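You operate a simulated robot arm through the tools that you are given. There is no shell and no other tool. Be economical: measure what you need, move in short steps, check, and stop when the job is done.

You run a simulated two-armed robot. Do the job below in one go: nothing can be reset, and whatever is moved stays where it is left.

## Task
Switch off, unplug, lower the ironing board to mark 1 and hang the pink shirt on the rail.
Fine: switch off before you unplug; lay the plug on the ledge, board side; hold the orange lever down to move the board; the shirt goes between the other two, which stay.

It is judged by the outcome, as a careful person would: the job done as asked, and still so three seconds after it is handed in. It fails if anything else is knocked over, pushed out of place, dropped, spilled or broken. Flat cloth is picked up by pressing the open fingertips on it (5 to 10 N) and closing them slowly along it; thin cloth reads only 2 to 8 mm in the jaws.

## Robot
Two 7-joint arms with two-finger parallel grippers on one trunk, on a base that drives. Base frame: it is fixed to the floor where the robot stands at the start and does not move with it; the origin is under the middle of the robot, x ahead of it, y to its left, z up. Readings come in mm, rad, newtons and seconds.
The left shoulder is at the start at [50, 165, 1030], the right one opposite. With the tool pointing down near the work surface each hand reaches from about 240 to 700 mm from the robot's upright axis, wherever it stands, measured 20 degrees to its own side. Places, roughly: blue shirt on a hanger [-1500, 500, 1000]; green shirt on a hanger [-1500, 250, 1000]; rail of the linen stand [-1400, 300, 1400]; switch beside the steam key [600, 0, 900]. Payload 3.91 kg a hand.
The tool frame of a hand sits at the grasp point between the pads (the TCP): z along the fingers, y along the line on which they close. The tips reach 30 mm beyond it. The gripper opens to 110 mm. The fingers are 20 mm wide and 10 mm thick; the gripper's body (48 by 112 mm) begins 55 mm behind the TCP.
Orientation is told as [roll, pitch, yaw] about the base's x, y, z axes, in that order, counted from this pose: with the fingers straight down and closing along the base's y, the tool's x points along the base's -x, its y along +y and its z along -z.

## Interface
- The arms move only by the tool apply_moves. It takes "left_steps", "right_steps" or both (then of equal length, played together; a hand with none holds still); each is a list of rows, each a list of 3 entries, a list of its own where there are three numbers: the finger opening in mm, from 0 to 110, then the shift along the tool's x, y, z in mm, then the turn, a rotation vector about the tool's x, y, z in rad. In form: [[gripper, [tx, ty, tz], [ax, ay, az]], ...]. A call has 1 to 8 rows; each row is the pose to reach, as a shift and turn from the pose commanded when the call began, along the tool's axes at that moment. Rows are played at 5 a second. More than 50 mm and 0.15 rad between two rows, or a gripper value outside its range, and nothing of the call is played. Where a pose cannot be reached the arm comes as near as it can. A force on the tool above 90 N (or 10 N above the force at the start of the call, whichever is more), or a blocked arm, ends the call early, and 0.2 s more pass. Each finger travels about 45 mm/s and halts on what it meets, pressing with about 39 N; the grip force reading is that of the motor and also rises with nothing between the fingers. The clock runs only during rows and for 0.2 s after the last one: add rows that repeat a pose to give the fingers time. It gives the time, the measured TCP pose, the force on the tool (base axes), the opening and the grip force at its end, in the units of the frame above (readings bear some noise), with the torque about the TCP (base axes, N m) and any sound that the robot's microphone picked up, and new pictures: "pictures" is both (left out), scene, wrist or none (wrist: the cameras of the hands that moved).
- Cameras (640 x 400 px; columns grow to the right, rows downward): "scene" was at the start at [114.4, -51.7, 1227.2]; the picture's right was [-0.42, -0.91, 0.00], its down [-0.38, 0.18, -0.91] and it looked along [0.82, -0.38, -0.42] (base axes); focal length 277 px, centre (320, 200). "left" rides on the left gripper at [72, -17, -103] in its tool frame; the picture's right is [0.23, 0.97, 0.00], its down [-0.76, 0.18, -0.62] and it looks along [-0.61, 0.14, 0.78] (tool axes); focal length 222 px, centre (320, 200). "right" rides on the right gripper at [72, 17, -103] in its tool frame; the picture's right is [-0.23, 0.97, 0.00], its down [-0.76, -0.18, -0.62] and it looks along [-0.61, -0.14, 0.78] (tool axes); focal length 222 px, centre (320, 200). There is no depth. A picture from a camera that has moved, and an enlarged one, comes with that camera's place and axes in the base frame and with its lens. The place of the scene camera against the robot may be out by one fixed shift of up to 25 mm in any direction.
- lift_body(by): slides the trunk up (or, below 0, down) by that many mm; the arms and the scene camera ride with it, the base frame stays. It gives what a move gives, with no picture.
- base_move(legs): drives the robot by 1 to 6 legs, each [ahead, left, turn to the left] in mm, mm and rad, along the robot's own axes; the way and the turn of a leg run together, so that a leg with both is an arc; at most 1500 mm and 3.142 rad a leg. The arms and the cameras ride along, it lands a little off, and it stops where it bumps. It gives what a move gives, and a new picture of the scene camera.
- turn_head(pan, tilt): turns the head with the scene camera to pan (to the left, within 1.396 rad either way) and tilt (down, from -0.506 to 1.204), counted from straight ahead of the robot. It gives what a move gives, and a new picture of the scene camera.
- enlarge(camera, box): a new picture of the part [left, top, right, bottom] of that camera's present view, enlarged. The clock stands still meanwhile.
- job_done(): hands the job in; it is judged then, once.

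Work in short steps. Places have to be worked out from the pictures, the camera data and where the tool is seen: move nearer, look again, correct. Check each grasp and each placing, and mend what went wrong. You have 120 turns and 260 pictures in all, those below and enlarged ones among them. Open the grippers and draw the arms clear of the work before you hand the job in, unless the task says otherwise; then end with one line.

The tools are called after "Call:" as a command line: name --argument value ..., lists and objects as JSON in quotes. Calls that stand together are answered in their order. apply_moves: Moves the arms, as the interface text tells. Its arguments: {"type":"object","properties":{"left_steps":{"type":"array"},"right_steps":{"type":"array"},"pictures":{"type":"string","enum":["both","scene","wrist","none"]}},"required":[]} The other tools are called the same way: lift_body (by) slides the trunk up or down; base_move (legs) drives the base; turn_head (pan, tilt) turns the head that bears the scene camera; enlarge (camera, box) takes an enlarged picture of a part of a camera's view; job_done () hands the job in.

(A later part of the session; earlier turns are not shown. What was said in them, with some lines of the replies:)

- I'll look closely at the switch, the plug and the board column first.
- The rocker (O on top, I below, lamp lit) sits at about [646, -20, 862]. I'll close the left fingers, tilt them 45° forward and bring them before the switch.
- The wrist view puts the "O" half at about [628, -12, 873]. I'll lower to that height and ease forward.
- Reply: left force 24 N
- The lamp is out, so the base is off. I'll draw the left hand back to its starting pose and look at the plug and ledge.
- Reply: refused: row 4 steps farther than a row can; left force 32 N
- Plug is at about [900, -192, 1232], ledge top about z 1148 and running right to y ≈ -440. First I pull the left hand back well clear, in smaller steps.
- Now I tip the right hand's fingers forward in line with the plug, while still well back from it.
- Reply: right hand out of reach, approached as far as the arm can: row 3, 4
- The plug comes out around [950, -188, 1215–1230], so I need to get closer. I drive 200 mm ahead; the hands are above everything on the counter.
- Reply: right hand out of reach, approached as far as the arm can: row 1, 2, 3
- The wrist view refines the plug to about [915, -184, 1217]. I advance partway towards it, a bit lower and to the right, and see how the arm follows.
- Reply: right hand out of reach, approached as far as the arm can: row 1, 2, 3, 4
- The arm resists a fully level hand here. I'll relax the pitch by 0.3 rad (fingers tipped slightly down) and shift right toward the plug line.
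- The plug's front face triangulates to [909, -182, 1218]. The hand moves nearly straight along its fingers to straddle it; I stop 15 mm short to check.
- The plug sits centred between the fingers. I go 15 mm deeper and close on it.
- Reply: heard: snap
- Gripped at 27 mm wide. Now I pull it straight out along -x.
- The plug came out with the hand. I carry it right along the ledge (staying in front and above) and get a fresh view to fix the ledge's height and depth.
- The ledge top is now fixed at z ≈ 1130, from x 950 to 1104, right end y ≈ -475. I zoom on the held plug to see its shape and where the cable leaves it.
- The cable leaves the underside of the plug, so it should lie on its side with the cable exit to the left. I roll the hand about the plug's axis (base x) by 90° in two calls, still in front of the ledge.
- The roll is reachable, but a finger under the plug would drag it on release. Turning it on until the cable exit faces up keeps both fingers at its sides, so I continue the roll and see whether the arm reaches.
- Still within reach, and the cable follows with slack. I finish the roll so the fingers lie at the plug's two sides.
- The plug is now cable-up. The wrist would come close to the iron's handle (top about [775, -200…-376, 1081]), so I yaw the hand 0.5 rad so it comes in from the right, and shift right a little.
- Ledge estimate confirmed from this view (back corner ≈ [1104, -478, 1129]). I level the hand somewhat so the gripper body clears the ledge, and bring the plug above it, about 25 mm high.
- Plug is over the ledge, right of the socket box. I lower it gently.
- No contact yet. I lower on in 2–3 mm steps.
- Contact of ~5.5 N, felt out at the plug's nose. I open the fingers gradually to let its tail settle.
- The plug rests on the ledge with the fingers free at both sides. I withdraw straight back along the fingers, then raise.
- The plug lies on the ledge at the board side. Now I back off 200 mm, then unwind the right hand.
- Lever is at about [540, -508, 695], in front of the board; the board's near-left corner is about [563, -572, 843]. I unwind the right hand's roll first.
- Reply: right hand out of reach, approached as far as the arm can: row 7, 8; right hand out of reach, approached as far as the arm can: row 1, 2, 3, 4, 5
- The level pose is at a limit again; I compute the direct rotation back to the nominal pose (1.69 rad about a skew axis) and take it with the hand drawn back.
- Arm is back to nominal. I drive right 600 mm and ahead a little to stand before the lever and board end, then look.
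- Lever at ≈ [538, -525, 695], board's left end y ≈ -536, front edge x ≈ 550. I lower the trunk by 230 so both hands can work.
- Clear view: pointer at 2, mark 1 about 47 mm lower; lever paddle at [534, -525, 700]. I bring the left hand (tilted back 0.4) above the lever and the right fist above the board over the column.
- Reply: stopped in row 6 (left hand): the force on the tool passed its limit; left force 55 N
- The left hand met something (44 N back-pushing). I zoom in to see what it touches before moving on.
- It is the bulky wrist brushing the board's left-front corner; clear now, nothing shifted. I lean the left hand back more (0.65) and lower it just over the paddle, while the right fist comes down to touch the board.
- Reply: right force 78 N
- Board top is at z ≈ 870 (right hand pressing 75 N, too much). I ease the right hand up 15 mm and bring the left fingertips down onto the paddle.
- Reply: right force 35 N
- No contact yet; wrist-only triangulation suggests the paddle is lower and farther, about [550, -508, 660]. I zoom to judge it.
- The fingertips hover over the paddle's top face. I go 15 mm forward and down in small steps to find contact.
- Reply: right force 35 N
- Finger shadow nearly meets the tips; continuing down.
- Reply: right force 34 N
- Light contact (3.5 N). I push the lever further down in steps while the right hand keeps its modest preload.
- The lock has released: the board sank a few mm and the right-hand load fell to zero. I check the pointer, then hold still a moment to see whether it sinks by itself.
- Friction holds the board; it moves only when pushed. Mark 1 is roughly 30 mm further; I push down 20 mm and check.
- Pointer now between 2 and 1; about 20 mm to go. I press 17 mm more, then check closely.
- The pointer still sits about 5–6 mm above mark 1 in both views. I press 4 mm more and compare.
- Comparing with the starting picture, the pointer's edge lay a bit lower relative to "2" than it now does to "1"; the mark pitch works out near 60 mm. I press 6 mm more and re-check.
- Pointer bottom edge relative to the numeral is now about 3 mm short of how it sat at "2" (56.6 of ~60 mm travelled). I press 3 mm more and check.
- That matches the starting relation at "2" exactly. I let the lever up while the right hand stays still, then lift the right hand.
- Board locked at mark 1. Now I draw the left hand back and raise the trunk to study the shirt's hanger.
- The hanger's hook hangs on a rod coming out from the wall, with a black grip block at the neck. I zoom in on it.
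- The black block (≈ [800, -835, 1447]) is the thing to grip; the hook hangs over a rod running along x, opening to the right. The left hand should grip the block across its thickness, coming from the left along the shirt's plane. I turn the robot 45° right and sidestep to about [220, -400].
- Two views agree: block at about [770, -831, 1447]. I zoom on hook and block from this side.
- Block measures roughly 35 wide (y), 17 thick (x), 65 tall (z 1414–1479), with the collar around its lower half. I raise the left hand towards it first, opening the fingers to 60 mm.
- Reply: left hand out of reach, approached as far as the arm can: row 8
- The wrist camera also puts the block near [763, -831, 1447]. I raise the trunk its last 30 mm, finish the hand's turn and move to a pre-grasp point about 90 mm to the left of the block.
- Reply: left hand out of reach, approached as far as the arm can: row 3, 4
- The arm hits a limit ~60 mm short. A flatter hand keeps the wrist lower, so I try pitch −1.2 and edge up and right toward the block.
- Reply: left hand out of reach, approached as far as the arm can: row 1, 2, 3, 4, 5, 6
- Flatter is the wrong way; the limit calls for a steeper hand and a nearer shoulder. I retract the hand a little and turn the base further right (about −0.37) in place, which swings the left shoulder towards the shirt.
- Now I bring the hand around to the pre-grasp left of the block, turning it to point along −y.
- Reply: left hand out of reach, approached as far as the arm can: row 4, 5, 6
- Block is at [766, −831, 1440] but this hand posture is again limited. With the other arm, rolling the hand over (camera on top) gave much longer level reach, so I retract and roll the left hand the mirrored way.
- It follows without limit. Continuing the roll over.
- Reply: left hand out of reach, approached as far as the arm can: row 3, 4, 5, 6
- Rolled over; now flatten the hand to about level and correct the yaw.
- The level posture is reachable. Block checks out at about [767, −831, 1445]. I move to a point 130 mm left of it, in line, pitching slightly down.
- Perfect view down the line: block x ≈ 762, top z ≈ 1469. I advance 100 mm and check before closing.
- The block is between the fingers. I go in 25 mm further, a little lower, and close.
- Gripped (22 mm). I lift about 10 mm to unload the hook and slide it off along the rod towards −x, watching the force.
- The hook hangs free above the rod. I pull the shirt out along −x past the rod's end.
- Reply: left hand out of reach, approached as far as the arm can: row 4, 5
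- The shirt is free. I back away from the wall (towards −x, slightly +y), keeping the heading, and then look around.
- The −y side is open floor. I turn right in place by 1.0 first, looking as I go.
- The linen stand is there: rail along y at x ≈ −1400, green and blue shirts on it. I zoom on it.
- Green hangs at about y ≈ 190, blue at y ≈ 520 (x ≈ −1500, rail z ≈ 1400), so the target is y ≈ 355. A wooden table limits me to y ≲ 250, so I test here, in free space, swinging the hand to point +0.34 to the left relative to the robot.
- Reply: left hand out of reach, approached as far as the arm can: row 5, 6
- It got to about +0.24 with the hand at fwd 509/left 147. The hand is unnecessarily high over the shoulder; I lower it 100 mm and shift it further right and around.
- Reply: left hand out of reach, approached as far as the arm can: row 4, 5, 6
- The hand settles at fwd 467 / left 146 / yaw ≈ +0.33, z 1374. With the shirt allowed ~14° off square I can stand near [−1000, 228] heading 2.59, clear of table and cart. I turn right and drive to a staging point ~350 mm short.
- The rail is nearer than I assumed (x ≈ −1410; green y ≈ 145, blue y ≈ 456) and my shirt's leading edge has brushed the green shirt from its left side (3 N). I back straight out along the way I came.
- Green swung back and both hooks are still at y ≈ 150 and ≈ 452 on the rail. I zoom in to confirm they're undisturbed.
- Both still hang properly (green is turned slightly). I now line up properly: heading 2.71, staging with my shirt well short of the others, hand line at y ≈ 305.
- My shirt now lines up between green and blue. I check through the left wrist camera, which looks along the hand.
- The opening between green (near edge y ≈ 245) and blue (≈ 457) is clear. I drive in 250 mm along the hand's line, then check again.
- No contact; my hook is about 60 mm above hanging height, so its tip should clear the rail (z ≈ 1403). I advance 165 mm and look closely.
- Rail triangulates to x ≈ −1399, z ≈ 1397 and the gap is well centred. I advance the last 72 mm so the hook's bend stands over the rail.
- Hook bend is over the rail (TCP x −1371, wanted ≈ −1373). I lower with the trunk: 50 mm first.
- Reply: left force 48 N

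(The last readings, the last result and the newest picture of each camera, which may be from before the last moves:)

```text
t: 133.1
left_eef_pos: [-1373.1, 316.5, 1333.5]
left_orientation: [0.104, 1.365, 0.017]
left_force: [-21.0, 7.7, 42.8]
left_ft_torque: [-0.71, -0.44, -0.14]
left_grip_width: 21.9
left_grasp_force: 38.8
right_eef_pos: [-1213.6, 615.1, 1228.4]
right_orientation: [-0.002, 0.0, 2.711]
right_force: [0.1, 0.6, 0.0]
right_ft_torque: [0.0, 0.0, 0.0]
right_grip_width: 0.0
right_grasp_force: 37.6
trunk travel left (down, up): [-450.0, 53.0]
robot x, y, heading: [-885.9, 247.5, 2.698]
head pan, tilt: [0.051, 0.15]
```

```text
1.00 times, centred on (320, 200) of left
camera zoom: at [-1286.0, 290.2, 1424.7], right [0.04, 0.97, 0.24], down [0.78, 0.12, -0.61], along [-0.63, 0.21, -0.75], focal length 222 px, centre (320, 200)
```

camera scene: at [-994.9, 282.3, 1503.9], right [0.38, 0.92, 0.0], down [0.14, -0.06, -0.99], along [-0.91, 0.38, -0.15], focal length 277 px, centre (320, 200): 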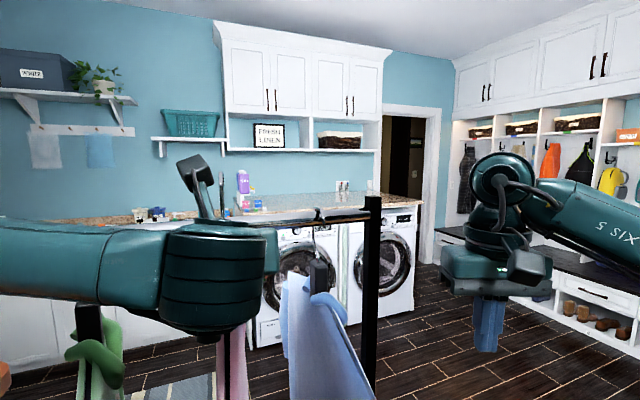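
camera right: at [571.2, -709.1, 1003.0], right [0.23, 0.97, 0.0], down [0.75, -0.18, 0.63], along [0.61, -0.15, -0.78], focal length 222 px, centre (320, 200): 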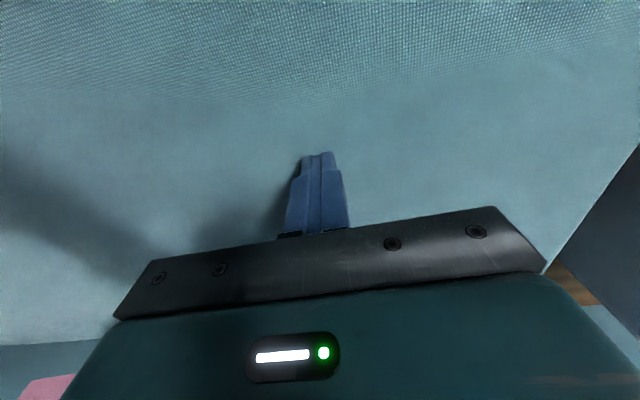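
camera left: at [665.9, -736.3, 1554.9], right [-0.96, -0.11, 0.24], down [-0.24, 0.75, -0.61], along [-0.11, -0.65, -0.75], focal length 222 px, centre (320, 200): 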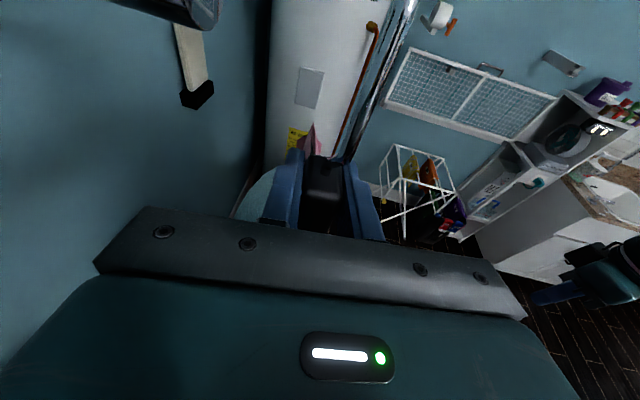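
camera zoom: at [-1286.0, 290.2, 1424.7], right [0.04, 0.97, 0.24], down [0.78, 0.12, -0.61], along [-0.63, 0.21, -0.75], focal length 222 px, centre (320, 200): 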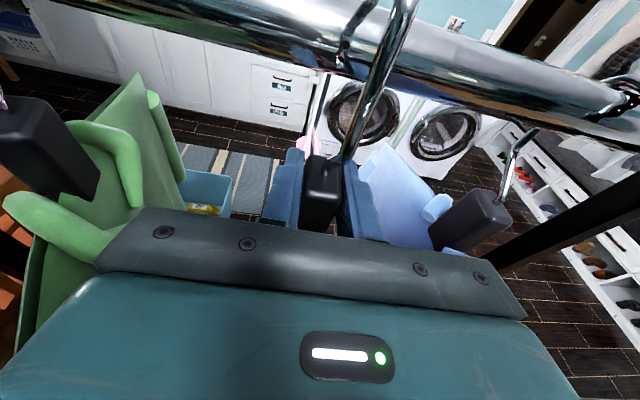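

43 N: the hook's tip landed on top of the rail (contact ~34 mm ahead, on its far side), so the hook must go ~13 mm further forward. I raise again, shift forward and retry.

Call:
lift_body --by 48

Call:
apply_moves --left_steps '[[8, [2, 0, 7], [0, 0, 0]], [8, [3, 0, 13], [0, 0, 0]]]' --pictures "wrist"

```text
t: 134.0
left_eef_pos: [-1370.7, 316.0, 1372.5]
left_orientation: [0.033, 1.347, -0.055]
left_force: [-0.7, 0.7, -2.0]
left_ft_torque: [-0.01, 0.03, 0.0]
left_grip_width: 21.5
left_grasp_force: 39.4
right_eef_pos: [-1213.4, 615.9, 1276.8]
right_orientation: [0.0, -0.001, 2.712]
right_force: [0.3, -0.1, -0.9]
right_ft_torque: [0.01, -0.04, -0.01]
right_grip_width: 0.0
right_grasp_force: 37.6
trunk travel left (down, up): [-498.0, 5.0]
robot x, y, heading: [-886.3, 245.4, 2.692]
head pan, tilt: [0.051, 0.15]
```

```text
t: 134.6
left_eef_pos: [-1374.0, 316.2, 1372.9]
left_orientation: [0.018, 1.352, -0.077]
left_force: [44.3, -3.9, -23.2]
left_ft_torque: [0.11, 0.47, 0.0]
left_grip_width: 20.1
left_grasp_force: 35.6
right_eef_pos: [-1207.6, 614.0, 1280.4]
right_orientation: [0.001, -0.006, 2.71]
right_force: [-0.1, 0.0, 0.3]
right_ft_torque: [0.01, 0.03, 0.01]
right_grip_width: 0.0
right_grasp_force: 37.2
trunk travel left (down, up): [-498.0, 5.0]
robot x, y, heading: [-883.8, 250.7, 2.692]
head pan, tilt: [0.051, 0.15]
camera left: at [-1291.1, 291.4, 1467.2], right [0.04, 0.97, 0.23], down [0.79, 0.11, -0.61], along [-0.61, 0.2, -0.76], focal length 222 px, centre (320, 200)
```

left: 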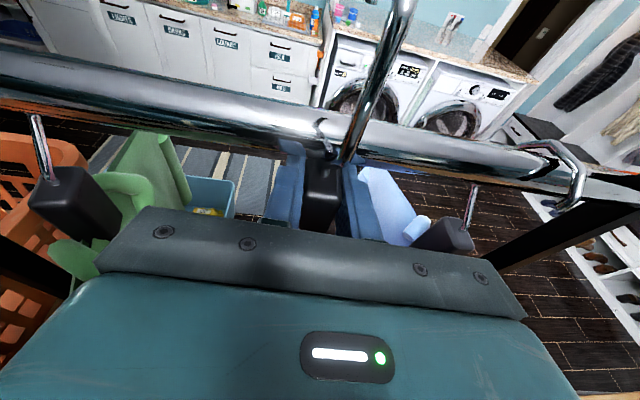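

Blocked (44 N): this high, the slanted lower stem meets the rail. So the window is lower: I back off those 13 mm, lower 27 mm (tip just above the rail), then go forward.

Call:
apply_moves --left_steps '[[8, [-2, 0, -7], [0, 0, 0]], [8, [-3, 0, -13], [0, 0, 0]]]' --pictures "none"

Call:
lift_body --by -26

Call:
apply_moves --left_steps '[[8, [1, 0, 6], [0, 0, 0]], [8, [2, 0, 11], [0, 0, 0]]]' --pictures "both"

```text
t: 135.2
left_eef_pos: [-1370.9, 314.5, 1374.3]
left_orientation: [0.06, 1.352, -0.025]
left_force: [0.1, -0.7, -3.1]
left_ft_torque: [-0.01, 0.0, -0.02]
left_grip_width: 21.8
left_grasp_force: 39.4
right_eef_pos: [-1213.0, 614.7, 1276.9]
right_orientation: [-0.002, -0.003, 2.711]
right_force: [0.1, -0.5, 0.8]
right_ft_torque: [0.02, 0.01, 0.02]
right_grip_width: 0.1
right_grasp_force: 37.7
trunk travel left (down, up): [-498.0, 5.0]
robot x, y, heading: [-882.7, 241.7, 2.697]
head pan, tilt: [0.051, 0.15]
```

```text
t: 135.9
left_eef_pos: [-1370.3, 315.7, 1347.2]
left_orientation: [0.045, 1.35, -0.044]
left_force: [0.9, -0.5, -2.8]
left_ft_torque: [-0.04, 0.02, -0.04]
left_grip_width: 21.4
left_grasp_force: 39.6
right_eef_pos: [-1214.0, 614.8, 1250.4]
right_orientation: [-0.001, -0.001, 2.709]
right_force: [0.2, -0.8, 0.3]
right_ft_torque: [0.02, -0.01, 0.0]
right_grip_width: 0.0
right_grasp_force: 37.5
trunk travel left (down, up): [-472.0, 31.0]
robot x, y, heading: [-885.1, 244.9, 2.694]
head pan, tilt: [0.051, 0.15]
```

```text
t: 136.5
left_eef_pos: [-1381.2, 316.8, 1347.5]
left_orientation: [0.045, 1.348, -0.045]
left_force: [0.6, -0.2, -2.5]
left_ft_torque: [0.0, -0.03, 0.01]
left_grip_width: 21.7
left_grasp_force: 38.9
right_eef_pos: [-1213.1, 616.1, 1251.3]
right_orientation: [-0.002, -0.001, 2.709]
right_force: [0.9, -0.1, -0.5]
right_ft_torque: [0.01, 0.02, 0.02]
right_grip_width: 0.1
right_grasp_force: 37.8
trunk travel left (down, up): [-472.0, 31.0]
robot x, y, heading: [-881.4, 246.6, 2.698]
head pan, tilt: [0.051, 0.15]
camera scene: at [-994.8, 282.5, 1475.9], right [0.39, 0.92, 0.0], down [0.14, -0.06, -0.99], along [-0.91, 0.38, -0.15], focal length 277 px, centre (320, 200)
camera left: at [-1297.1, 292.0, 1441.8], right [0.04, 0.97, 0.23], down [0.79, 0.12, -0.6], along [-0.61, 0.2, -0.76], focal length 222 px, centre (320, 200)
```

scene: 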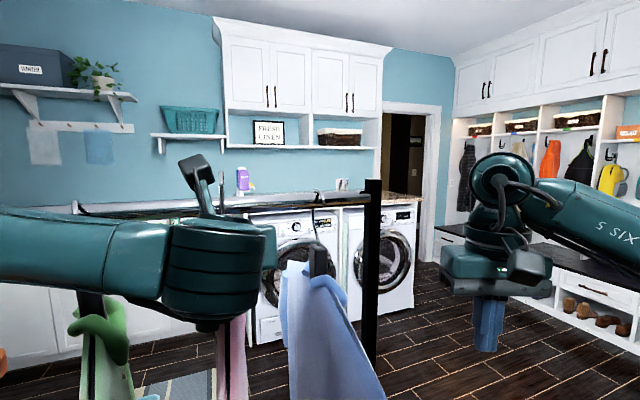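
left: 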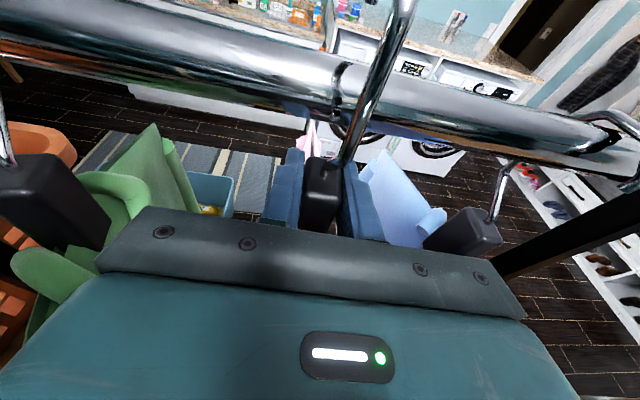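

Free there, 11 mm further forward. Lowering 20 mm now.

Call:
lift_body --by -20

```text
t: 137.2
left_eef_pos: [-1380.6, 318.0, 1328.8]
left_orientation: [0.044, 1.348, -0.044]
left_force: [0.5, 0.4, -2.4]
left_ft_torque: [-0.02, 0.0, -0.03]
left_grip_width: 21.7
left_grasp_force: 39.2
right_eef_pos: [-1214.1, 614.0, 1230.5]
right_orientation: [-0.003, -0.001, 2.711]
right_force: [0.5, -0.9, -0.1]
right_ft_torque: [-0.01, -0.02, 0.05]
right_grip_width: 0.2
right_grasp_force: 37.8
trunk travel left (down, up): [-452.0, 51.0]
robot x, y, heading: [-888.3, 249.6, 2.69]
head pan, tilt: [0.051, 0.15]
```

Past the earlier contact height with no force, so the tip has gone behind the rail. I lower another 12 mm, then in small steps until the hook carries.

Call:
lift_body --by -12

Call:
lift_body --by -6

Call:
enlarge --camera "left" --box '[0, 0, 640, 400]'

```text
t: 137.8
left_eef_pos: [-1380.1, 316.2, 1317.7]
left_orientation: [0.054, 1.349, -0.034]
left_force: [-4.1, 1.6, 7.0]
left_ft_torque: [-0.19, -0.33, 0.02]
left_grip_width: 21.9
left_grasp_force: 39.0
right_eef_pos: [-1214.4, 615.6, 1218.9]
right_orientation: [-0.003, -0.001, 2.71]
right_force: [-0.1, -0.6, -0.6]
right_ft_torque: [0.04, -0.01, 0.0]
right_grip_width: 0.0
right_grasp_force: 38.3
trunk travel left (down, up): [-440.0, 63.0]
robot x, y, heading: [-885.8, 243.8, 2.699]
head pan, tilt: [0.051, 0.15]
```

```text
t: 138.3
left_eef_pos: [-1380.0, 316.7, 1316.3]
left_orientation: [0.087, 1.361, -0.002]
left_force: [-11.5, 4.7, 39.7]
left_ft_torque: [-0.5, -0.71, 0.02]
left_grip_width: 21.9
left_grasp_force: 39.0
right_eef_pos: [-1212.4, 616.1, 1212.8]
right_orientation: [-0.001, -0.002, 2.71]
right_force: [-0.2, -0.6, -0.3]
right_ft_torque: [-0.01, -0.01, -0.03]
right_grip_width: 0.0
right_grasp_force: 37.6
trunk travel left (down, up): [-434.0, 69.0]
robot x, y, heading: [-882.5, 249.1, 2.697]
head pan, tilt: [0.051, 0.15]
```

```text
1.00 times, centred on (320, 200) of left
camera zoom: at [-1294.5, 291.5, 1408.8], right [0.04, 0.97, 0.24], down [0.78, 0.12, -0.61], along [-0.63, 0.21, -0.75], focal length 222 px, centre (320, 200)
```

zoom: 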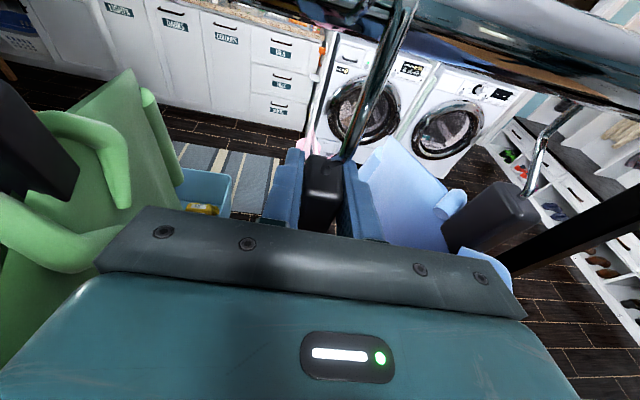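

It seats at z ≈ 1317, close to the height predicted from the neighbours. I relieve the extra load (+6 mm) and look at the hook from the head camera.

Call:
lift_body --by 6

Call:
turn_head --pan 0.3 --tilt 0.2

Call:
enlarge --camera "scene" --box '[200, 120, 480, 300]'

```text
t: 138.9
left_eef_pos: [-1378.4, 317.3, 1317.3]
left_orientation: [0.044, 1.351, -0.047]
left_force: [0.9, -2.0, 16.4]
left_ft_torque: [0.13, 0.38, -0.04]
left_grip_width: 21.5
left_grasp_force: 38.5
right_eef_pos: [-1210.9, 615.0, 1220.0]
right_orientation: [-0.003, -0.004, 2.711]
right_force: [0.2, 0.1, 0.0]
right_ft_torque: [0.0, 0.0, -0.06]
right_grip_width: 0.0
right_grasp_force: 38.2
trunk travel left (down, up): [-440.0, 63.0]
robot x, y, heading: [-884.3, 246.9, 2.696]
head pan, tilt: [0.051, 0.15]
```

```text
t: 139.7
left_eef_pos: [-1378.4, 317.5, 1316.4]
left_orientation: [0.04, 1.35, -0.048]
left_force: [5.6, -1.3, 8.5]
left_ft_torque: [0.14, 0.67, 0.01]
left_grip_width: 21.8
left_grasp_force: 38.9
right_eef_pos: [-1212.4, 614.9, 1219.1]
right_orientation: [-0.001, -0.004, 2.71]
right_force: [-0.1, -0.3, 1.1]
right_ft_torque: [0.0, 0.0, 0.01]
right_grip_width: 0.0
right_grasp_force: 37.4
trunk travel left (down, up): [-440.0, 63.0]
robot x, y, heading: [-888.0, 250.4, 2.7]
head pan, tilt: [0.3, 0.201]
camera scene: at [-999.0, 259.9, 1439.4], right [0.15, 0.99, 0.0], down [0.2, -0.03, -0.98], along [-0.97, 0.14, -0.2], focal length 277 px, centre (320, 200)
```

scene: 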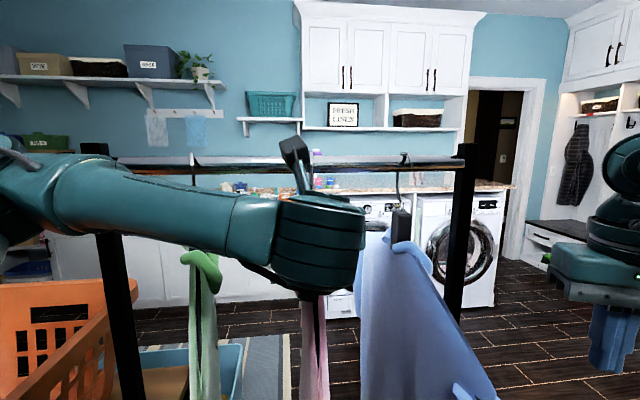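

```text
2.22 times, centred on (340, 210) of scene
camera zoom: at [-999.0, 259.9, 1439.4], right [0.15, 0.99, 0.0], down [0.2, -0.03, -0.98], along [-0.97, 0.14, -0.2], focal length 616 px, centre (276, 178)
```

zoom: 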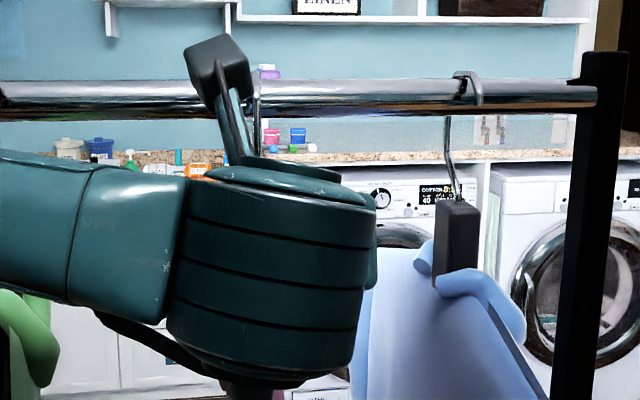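

The hook's top lies over the rail at the same height as the blue one's. I open the fingers gradually.

Call:
apply_moves --left_steps '[[24, [0, 0, 0], [0, 0, 0]], [28, [0, 0, 0], [0, 0, 0]], [36, [0, 0, 0], [0, 0, 0]], [46, [0, 0, 0], [0, 0, 0]], [56, [0, 0, 0], [0, 0, 0]], [56, [0, 0, 0], [0, 0, 0]]]' --pictures "wrist"

```text
t: 141.1
left_eef_pos: [-1380.4, 317.0, 1315.7]
left_orientation: [0.044, 1.349, -0.043]
left_force: [0.2, 0.1, -0.3]
left_ft_torque: [-0.01, -0.02, 0.03]
left_grip_width: 56.0
left_grasp_force: 0.0
right_eef_pos: [-1213.0, 614.8, 1219.0]
right_orientation: [-0.001, -0.001, 2.71]
right_force: [1.0, 0.7, 0.1]
right_ft_torque: [0.0, -0.03, -0.02]
right_grip_width: 0.0
right_grasp_force: 37.7
trunk travel left (down, up): [-440.0, 63.0]
robot x, y, heading: [-884.4, 247.5, 2.695]
head pan, tilt: [0.3, 0.201]
camera left: at [-1296.9, 291.8, 1410.0], right [0.04, 0.97, 0.23], down [0.79, 0.12, -0.6], along [-0.61, 0.2, -0.76], focal length 222 px, centre (320, 200)
```

left: 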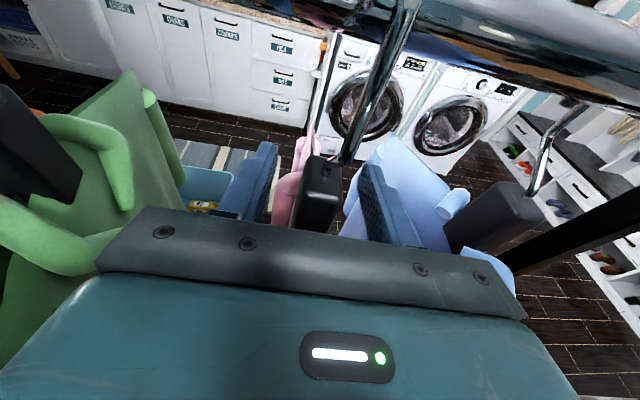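

The shirt hangs by itself (no force on the hand). I back the robot straight out along the hand's line, 60 mm first, and check.

Call:
base_move --legs '[[-56, -22, 0]]'

Call:
enlarge --camera "left" --box '[0, 0, 640, 400]'

```text
t: 142.0
left_eef_pos: [-1320.5, 312.2, 1316.6]
left_orientation: [0.045, 1.35, -0.042]
left_force: [0.0, 0.4, -0.6]
left_ft_torque: [0.01, -0.02, 0.01]
left_grip_width: 55.9
left_grasp_force: 0.0
right_eef_pos: [-1153.1, 610.9, 1219.0]
right_orientation: [-0.001, -0.002, 2.71]
right_force: [0.5, 0.4, 0.3]
right_ft_torque: [-0.02, 0.02, -0.04]
right_grip_width: 0.0
right_grasp_force: 37.4
trunk travel left (down, up): [-440.0, 63.0]
robot x, y, heading: [-825.4, 242.1, 2.694]
head pan, tilt: [0.3, 0.201]
camera scene: at [-941.0, 255.9, 1439.4], right [0.15, 0.99, 0.0], down [0.2, -0.03, -0.98], along [-0.97, 0.14, -0.2], focal length 277 px, centre (320, 200)
```

scene: 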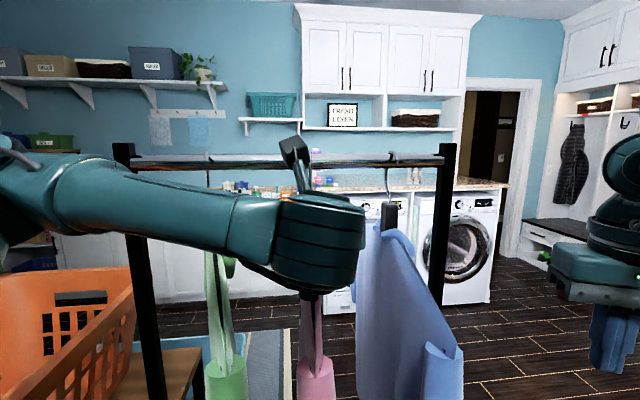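

```text
1.00 times, centred on (320, 200) of left
camera zoom: at [-1236.7, 287.5, 1410.4], right [0.04, 0.97, 0.23], down [0.79, 0.12, -0.6], along [-0.61, 0.2, -0.76], focal length 222 px, centre (320, 200)
```

zoom: 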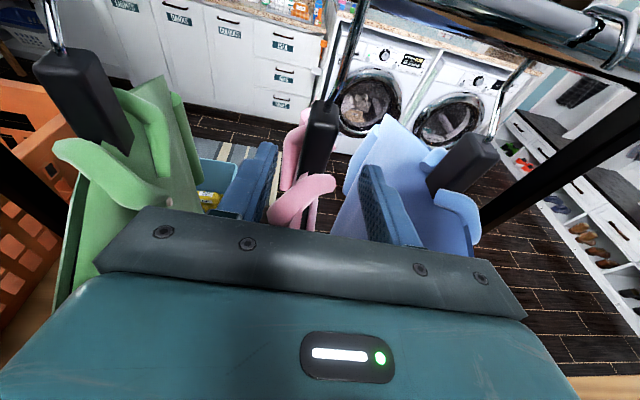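

It hangs cleanly between the two. I back out fully, another 350 mm.

Call:
base_move --legs '[[-325, -125, 0]]'

Call:
turn_head --pan 0.0 --tilt 0.25

Call:
enlarge --camera "left" --box '[0, 0, 640, 400]'

```text
t: 144.3
left_eef_pos: [-980.4, 290.0, 1315.8]
left_orientation: [0.042, 1.35, -0.041]
left_force: [-0.6, -0.2, -0.6]
left_ft_torque: [0.0, 0.0, 0.01]
left_grip_width: 56.3
left_grasp_force: 0.2
right_eef_pos: [-813.3, 586.8, 1219.4]
right_orientation: [-0.002, -0.001, 2.712]
right_force: [0.5, -0.3, 0.2]
right_ft_torque: [0.0, 0.0, -0.03]
right_grip_width: 0.0
right_grasp_force: 37.9
trunk travel left (down, up): [-440.0, 63.0]
robot x, y, heading: [-483.5, 218.1, 2.701]
head pan, tilt: [0.3, 0.201]
camera scene: at [-600.8, 232.1, 1439.3], right [0.14, 0.99, 0.0], down [0.2, -0.03, -0.98], along [-0.97, 0.14, -0.2], focal length 277 px, centre (320, 200)
```

scene: 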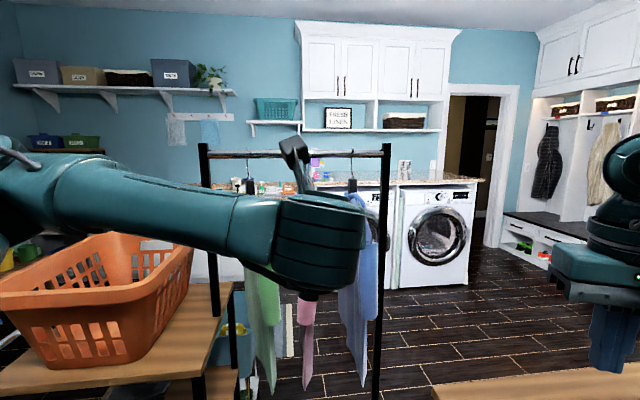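

```text
t: 145.1
left_eef_pos: [-980.5, 287.9, 1315.7]
left_orientation: [0.044, 1.349, -0.042]
left_force: [0.2, 0.2, 0.4]
left_ft_torque: [0.02, 0.02, 0.01]
left_grip_width: 56.0
left_grasp_force: 0.0
right_eef_pos: [-815.4, 587.4, 1218.4]
right_orientation: [-0.002, -0.001, 2.713]
right_force: [0.4, 0.4, -1.0]
right_ft_torque: [0.0, -0.03, -0.02]
right_grip_width: 0.0
right_grasp_force: 37.5
trunk travel left (down, up): [-440.0, 63.0]
robot x, y, heading: [-482.8, 221.4, 2.699]
head pan, tilt: [0.0, 0.25]
camera scene: at [-593.5, 258.9, 1434.7], right [0.43, 0.9, 0.0], down [0.22, -0.11, -0.97], along [-0.88, 0.42, -0.25], focal length 277 px, centre (320, 200)
```

scene: 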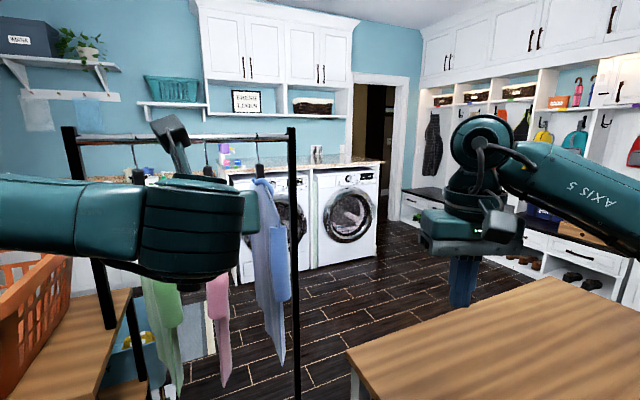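

```text
1.00 times, centred on (320, 200) of left
camera zoom: at [-897.2, 263.1, 1409.9], right [0.03, 0.97, 0.23], down [0.79, 0.12, -0.6], along [-0.61, 0.2, -0.76], focal length 222 px, centre (320, 200)
```

zoom: 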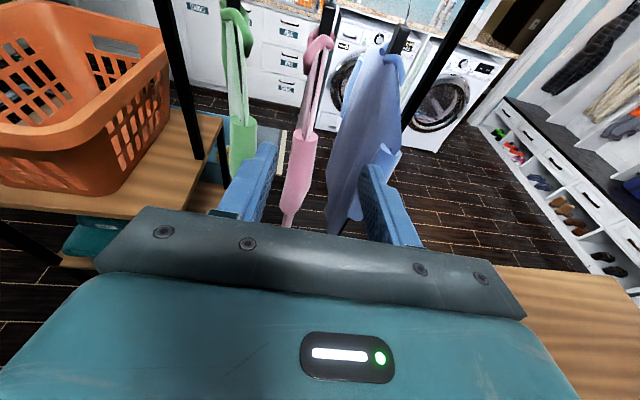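

All three shirts hang freely, pink between green and blue. I open the right gripper too, and take one last look at the rail.

Call:
apply_moves --right_steps '[[30, [0, 0, 0], [0, 0, 0]], [60, [0, 0, 0], [0, 0, 0]], [80, [0, 0, 0], [0, 0, 0]], [80, [0, 0, 0], [0, 0, 0]], [80, [0, 0, 0], [0, 0, 0]]]' --left_steps '[[70, [0, 0, 0], [0, 0, 0]], [80, [0, 0, 0], [0, 0, 0]], [80, [0, 0, 0], [0, 0, 0]], [80, [0, 0, 0], [0, 0, 0]], [80, [0, 0, 0], [0, 0, 0]]]' --pictures "none"

Call:
base_move --legs '[[-200, 0, 0], [0, 0, 1.3]]'

Call:
turn_head --pan -1.25 --tilt 0.25

```text
t: 146.3
left_eef_pos: [-980.9, 287.8, 1316.3]
left_orientation: [0.045, 1.349, -0.043]
left_force: [0.1, 0.7, -0.2]
left_ft_torque: [0.02, 0.02, -0.01]
left_grip_width: 80.0
left_grasp_force: 0.0
right_eef_pos: [-814.8, 587.0, 1218.6]
right_orientation: [-0.002, -0.003, 2.712]
right_force: [0.1, -0.9, -1.4]
right_ft_torque: [0.03, 0.0, 0.02]
right_grip_width: 79.9
right_grasp_force: 0.0
trunk travel left (down, up): [-440.0, 63.0]
robot x, y, heading: [-483.6, 217.6, 2.7]
head pan, tilt: [0.0, 0.25]
```

```text
t: 151.1
left_eef_pos: [-507.9, -323.1, 1314.9]
left_orientation: [0.045, 1.349, 1.243]
left_force: [0.4, 0.5, -1.3]
left_ft_torque: [-0.01, -0.01, 0.01]
left_grip_width: 80.1
left_grasp_force: 0.1
right_eef_pos: [-747.8, -79.9, 1218.9]
right_orientation: [-0.001, 0.0, -2.288]
right_force: [-0.6, 0.2, -0.2]
right_ft_torque: [0.02, 0.01, 0.01]
right_grip_width: 80.1
right_grasp_force: 0.1
trunk travel left (down, up): [-440.0, 63.0]
robot x, y, heading: [-303.9, 130.0, -2.3]
head pan, tilt: [0.0, 0.25]
camera scene: at [-382.2, 28.6, 1434.7], right [-0.75, 0.67, 0.0], down [0.16, 0.18, -0.97], along [-0.65, -0.72, -0.25], focal length 277 px, centre (320, 200)
```

scene: 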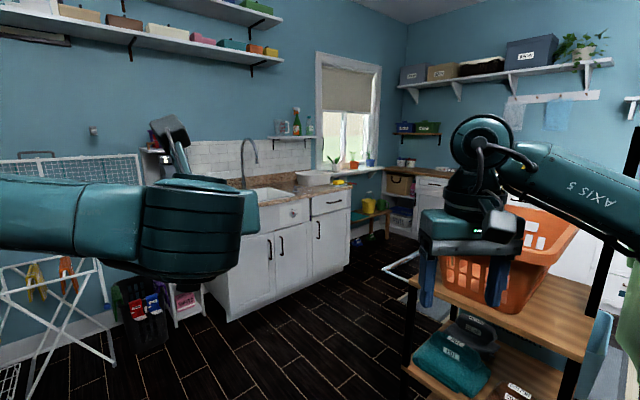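

```text
t: 152.5
left_eef_pos: [-508.8, -323.8, 1317.3]
left_orientation: [0.044, 1.349, 1.242]
left_force: [-0.6, 0.0, 0.8]
left_ft_torque: [-0.01, 0.02, -0.01]
left_grip_width: 80.3
left_grasp_force: 0.0
right_eef_pos: [-747.9, -81.0, 1218.5]
right_orientation: [-0.001, -0.001, -2.286]
right_force: [-0.6, -0.1, 0.6]
right_ft_torque: [0.03, -0.02, 0.02]
right_grip_width: 80.3
right_grasp_force: 0.1
trunk travel left (down, up): [-440.0, 63.0]
robot x, y, heading: [-300.6, 132.3, -2.302]
head pan, tilt: [-1.25, 0.25]
camera scene: at [-405.7, 135.3, 1434.7], right [0.4, 0.92, 0.0], down [0.23, -0.1, -0.97], along [-0.89, 0.38, -0.25], focal length 277 px, centre (320, 200)
```

scene: 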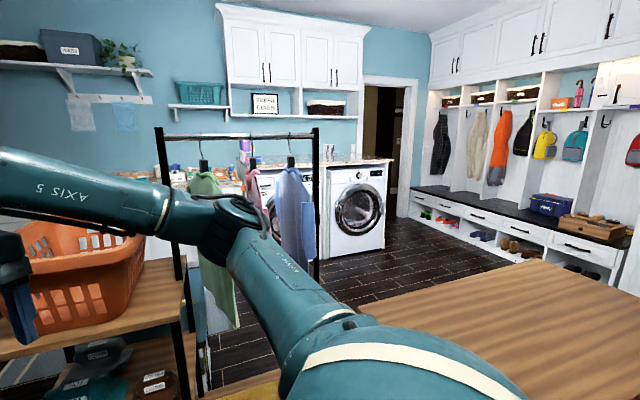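

All three hang well. I turn once more to verify plug, lamp and board from afar.

Call:
base_move --legs '[[0, 0, 1.3]]'

Call:
turn_head --pan 0.85 --tilt 0.25

Call:
enlarge --camera "scene" --box '[200, 130, 520, 330]'

```text
t: 156.1
left_eef_pos: [81.8, -190.6, 1317.0]
left_orientation: [0.044, 1.35, 2.538]
left_force: [0.4, 0.3, -0.2]
left_ft_torque: [0.01, -0.02, -0.01]
left_grip_width: 80.0
left_grasp_force: 0.0
right_eef_pos: [-219.4, -354.4, 1219.1]
right_orientation: [-0.001, -0.002, -0.992]
right_force: [0.4, -0.5, 0.3]
right_ft_torque: [0.02, -0.01, 0.01]
right_grip_width: 80.3
right_grasp_force: 0.1
trunk travel left (down, up): [-440.0, 63.0]
robot x, y, heading: [-305.7, 132.2, -1.005]
head pan, tilt: [-1.25, 0.25]
camera scene: at [-343.8, 23.1, 1434.7], right [-0.77, 0.63, 0.0], down [0.16, 0.19, -0.97], along [-0.61, -0.75, -0.25], focal length 277 px, centre (320, 200)
```

scene: 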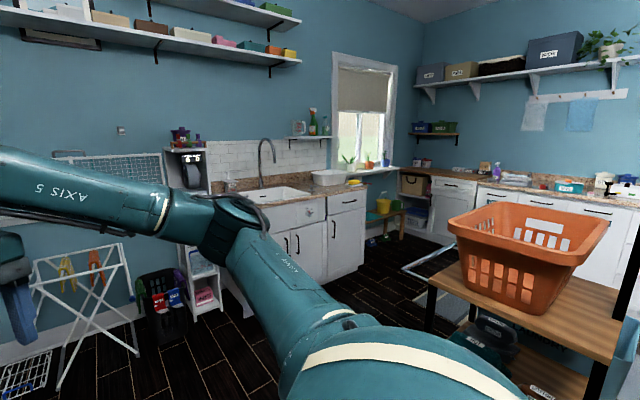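

```text
t: 158.1
left_eef_pos: [81.0, -190.0, 1315.9]
left_orientation: [0.044, 1.349, 2.535]
left_force: [0.2, -0.8, -0.3]
left_ft_torque: [0.02, -0.03, -0.04]
left_grip_width: 79.8
left_grasp_force: 0.0
right_eef_pos: [-219.2, -354.3, 1219.2]
right_orientation: [-0.001, -0.003, -0.991]
right_force: [0.2, 0.1, 0.6]
right_ft_torque: [0.0, 0.01, 0.01]
right_grip_width: 79.9
right_grasp_force: 0.1
trunk travel left (down, up): [-440.0, 63.0]
robot x, y, heading: [-300.8, 130.2, -1.004]
head pan, tilt: [0.85, 0.25]
camera scene: at [-192.6, 80.7, 1434.7], right [-0.16, -0.99, 0.0], down [-0.24, 0.04, -0.97], along [0.96, -0.15, -0.25], focal length 277 px, centre (320, 200)
```

scene: 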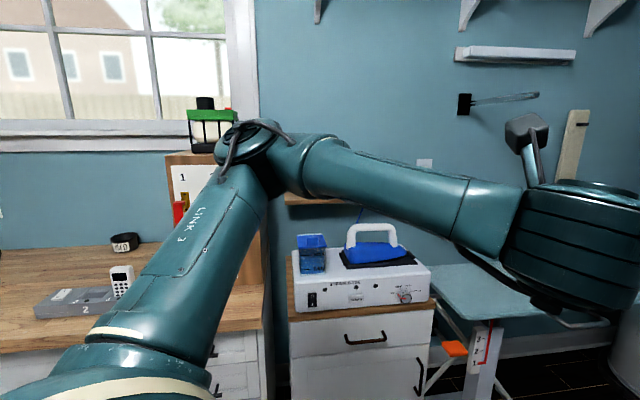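

```text
2.00 times, centred on (360, 230) of scene
camera zoom: at [-192.6, 80.7, 1434.7], right [-0.16, -0.99, 0.0], down [-0.24, 0.04, -0.97], along [0.96, -0.15, -0.25], focal length 554 px, centre (240, 140)
```

zoom: 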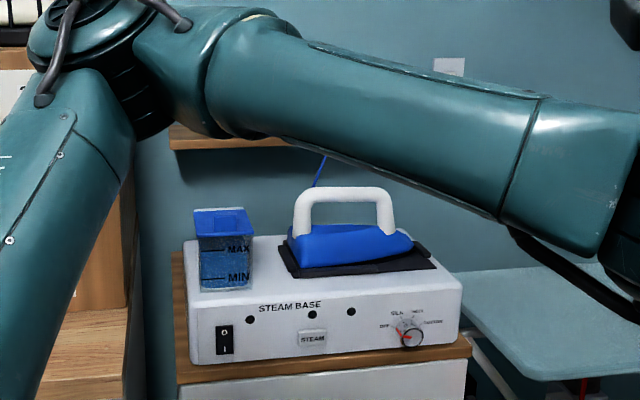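

The lamp is dark with the rocker on O. The board pointer is at the lower mark, and the cord still runs up to the ledge where I last saw the plug (the arm hides the plug from here). Everything looks in place, so I hand in.

Call:
job_done

```text
The job is handed in.
```

I switched the steam base off and then unplugged it, with the plug laid on the board side of the ledge. The board is locked at mark 1, and the pink shirt hangs between the green and blue ones. On my first approach I brushed the green shirt: it stayed in its place on the rail but may hang turned a few degrees.
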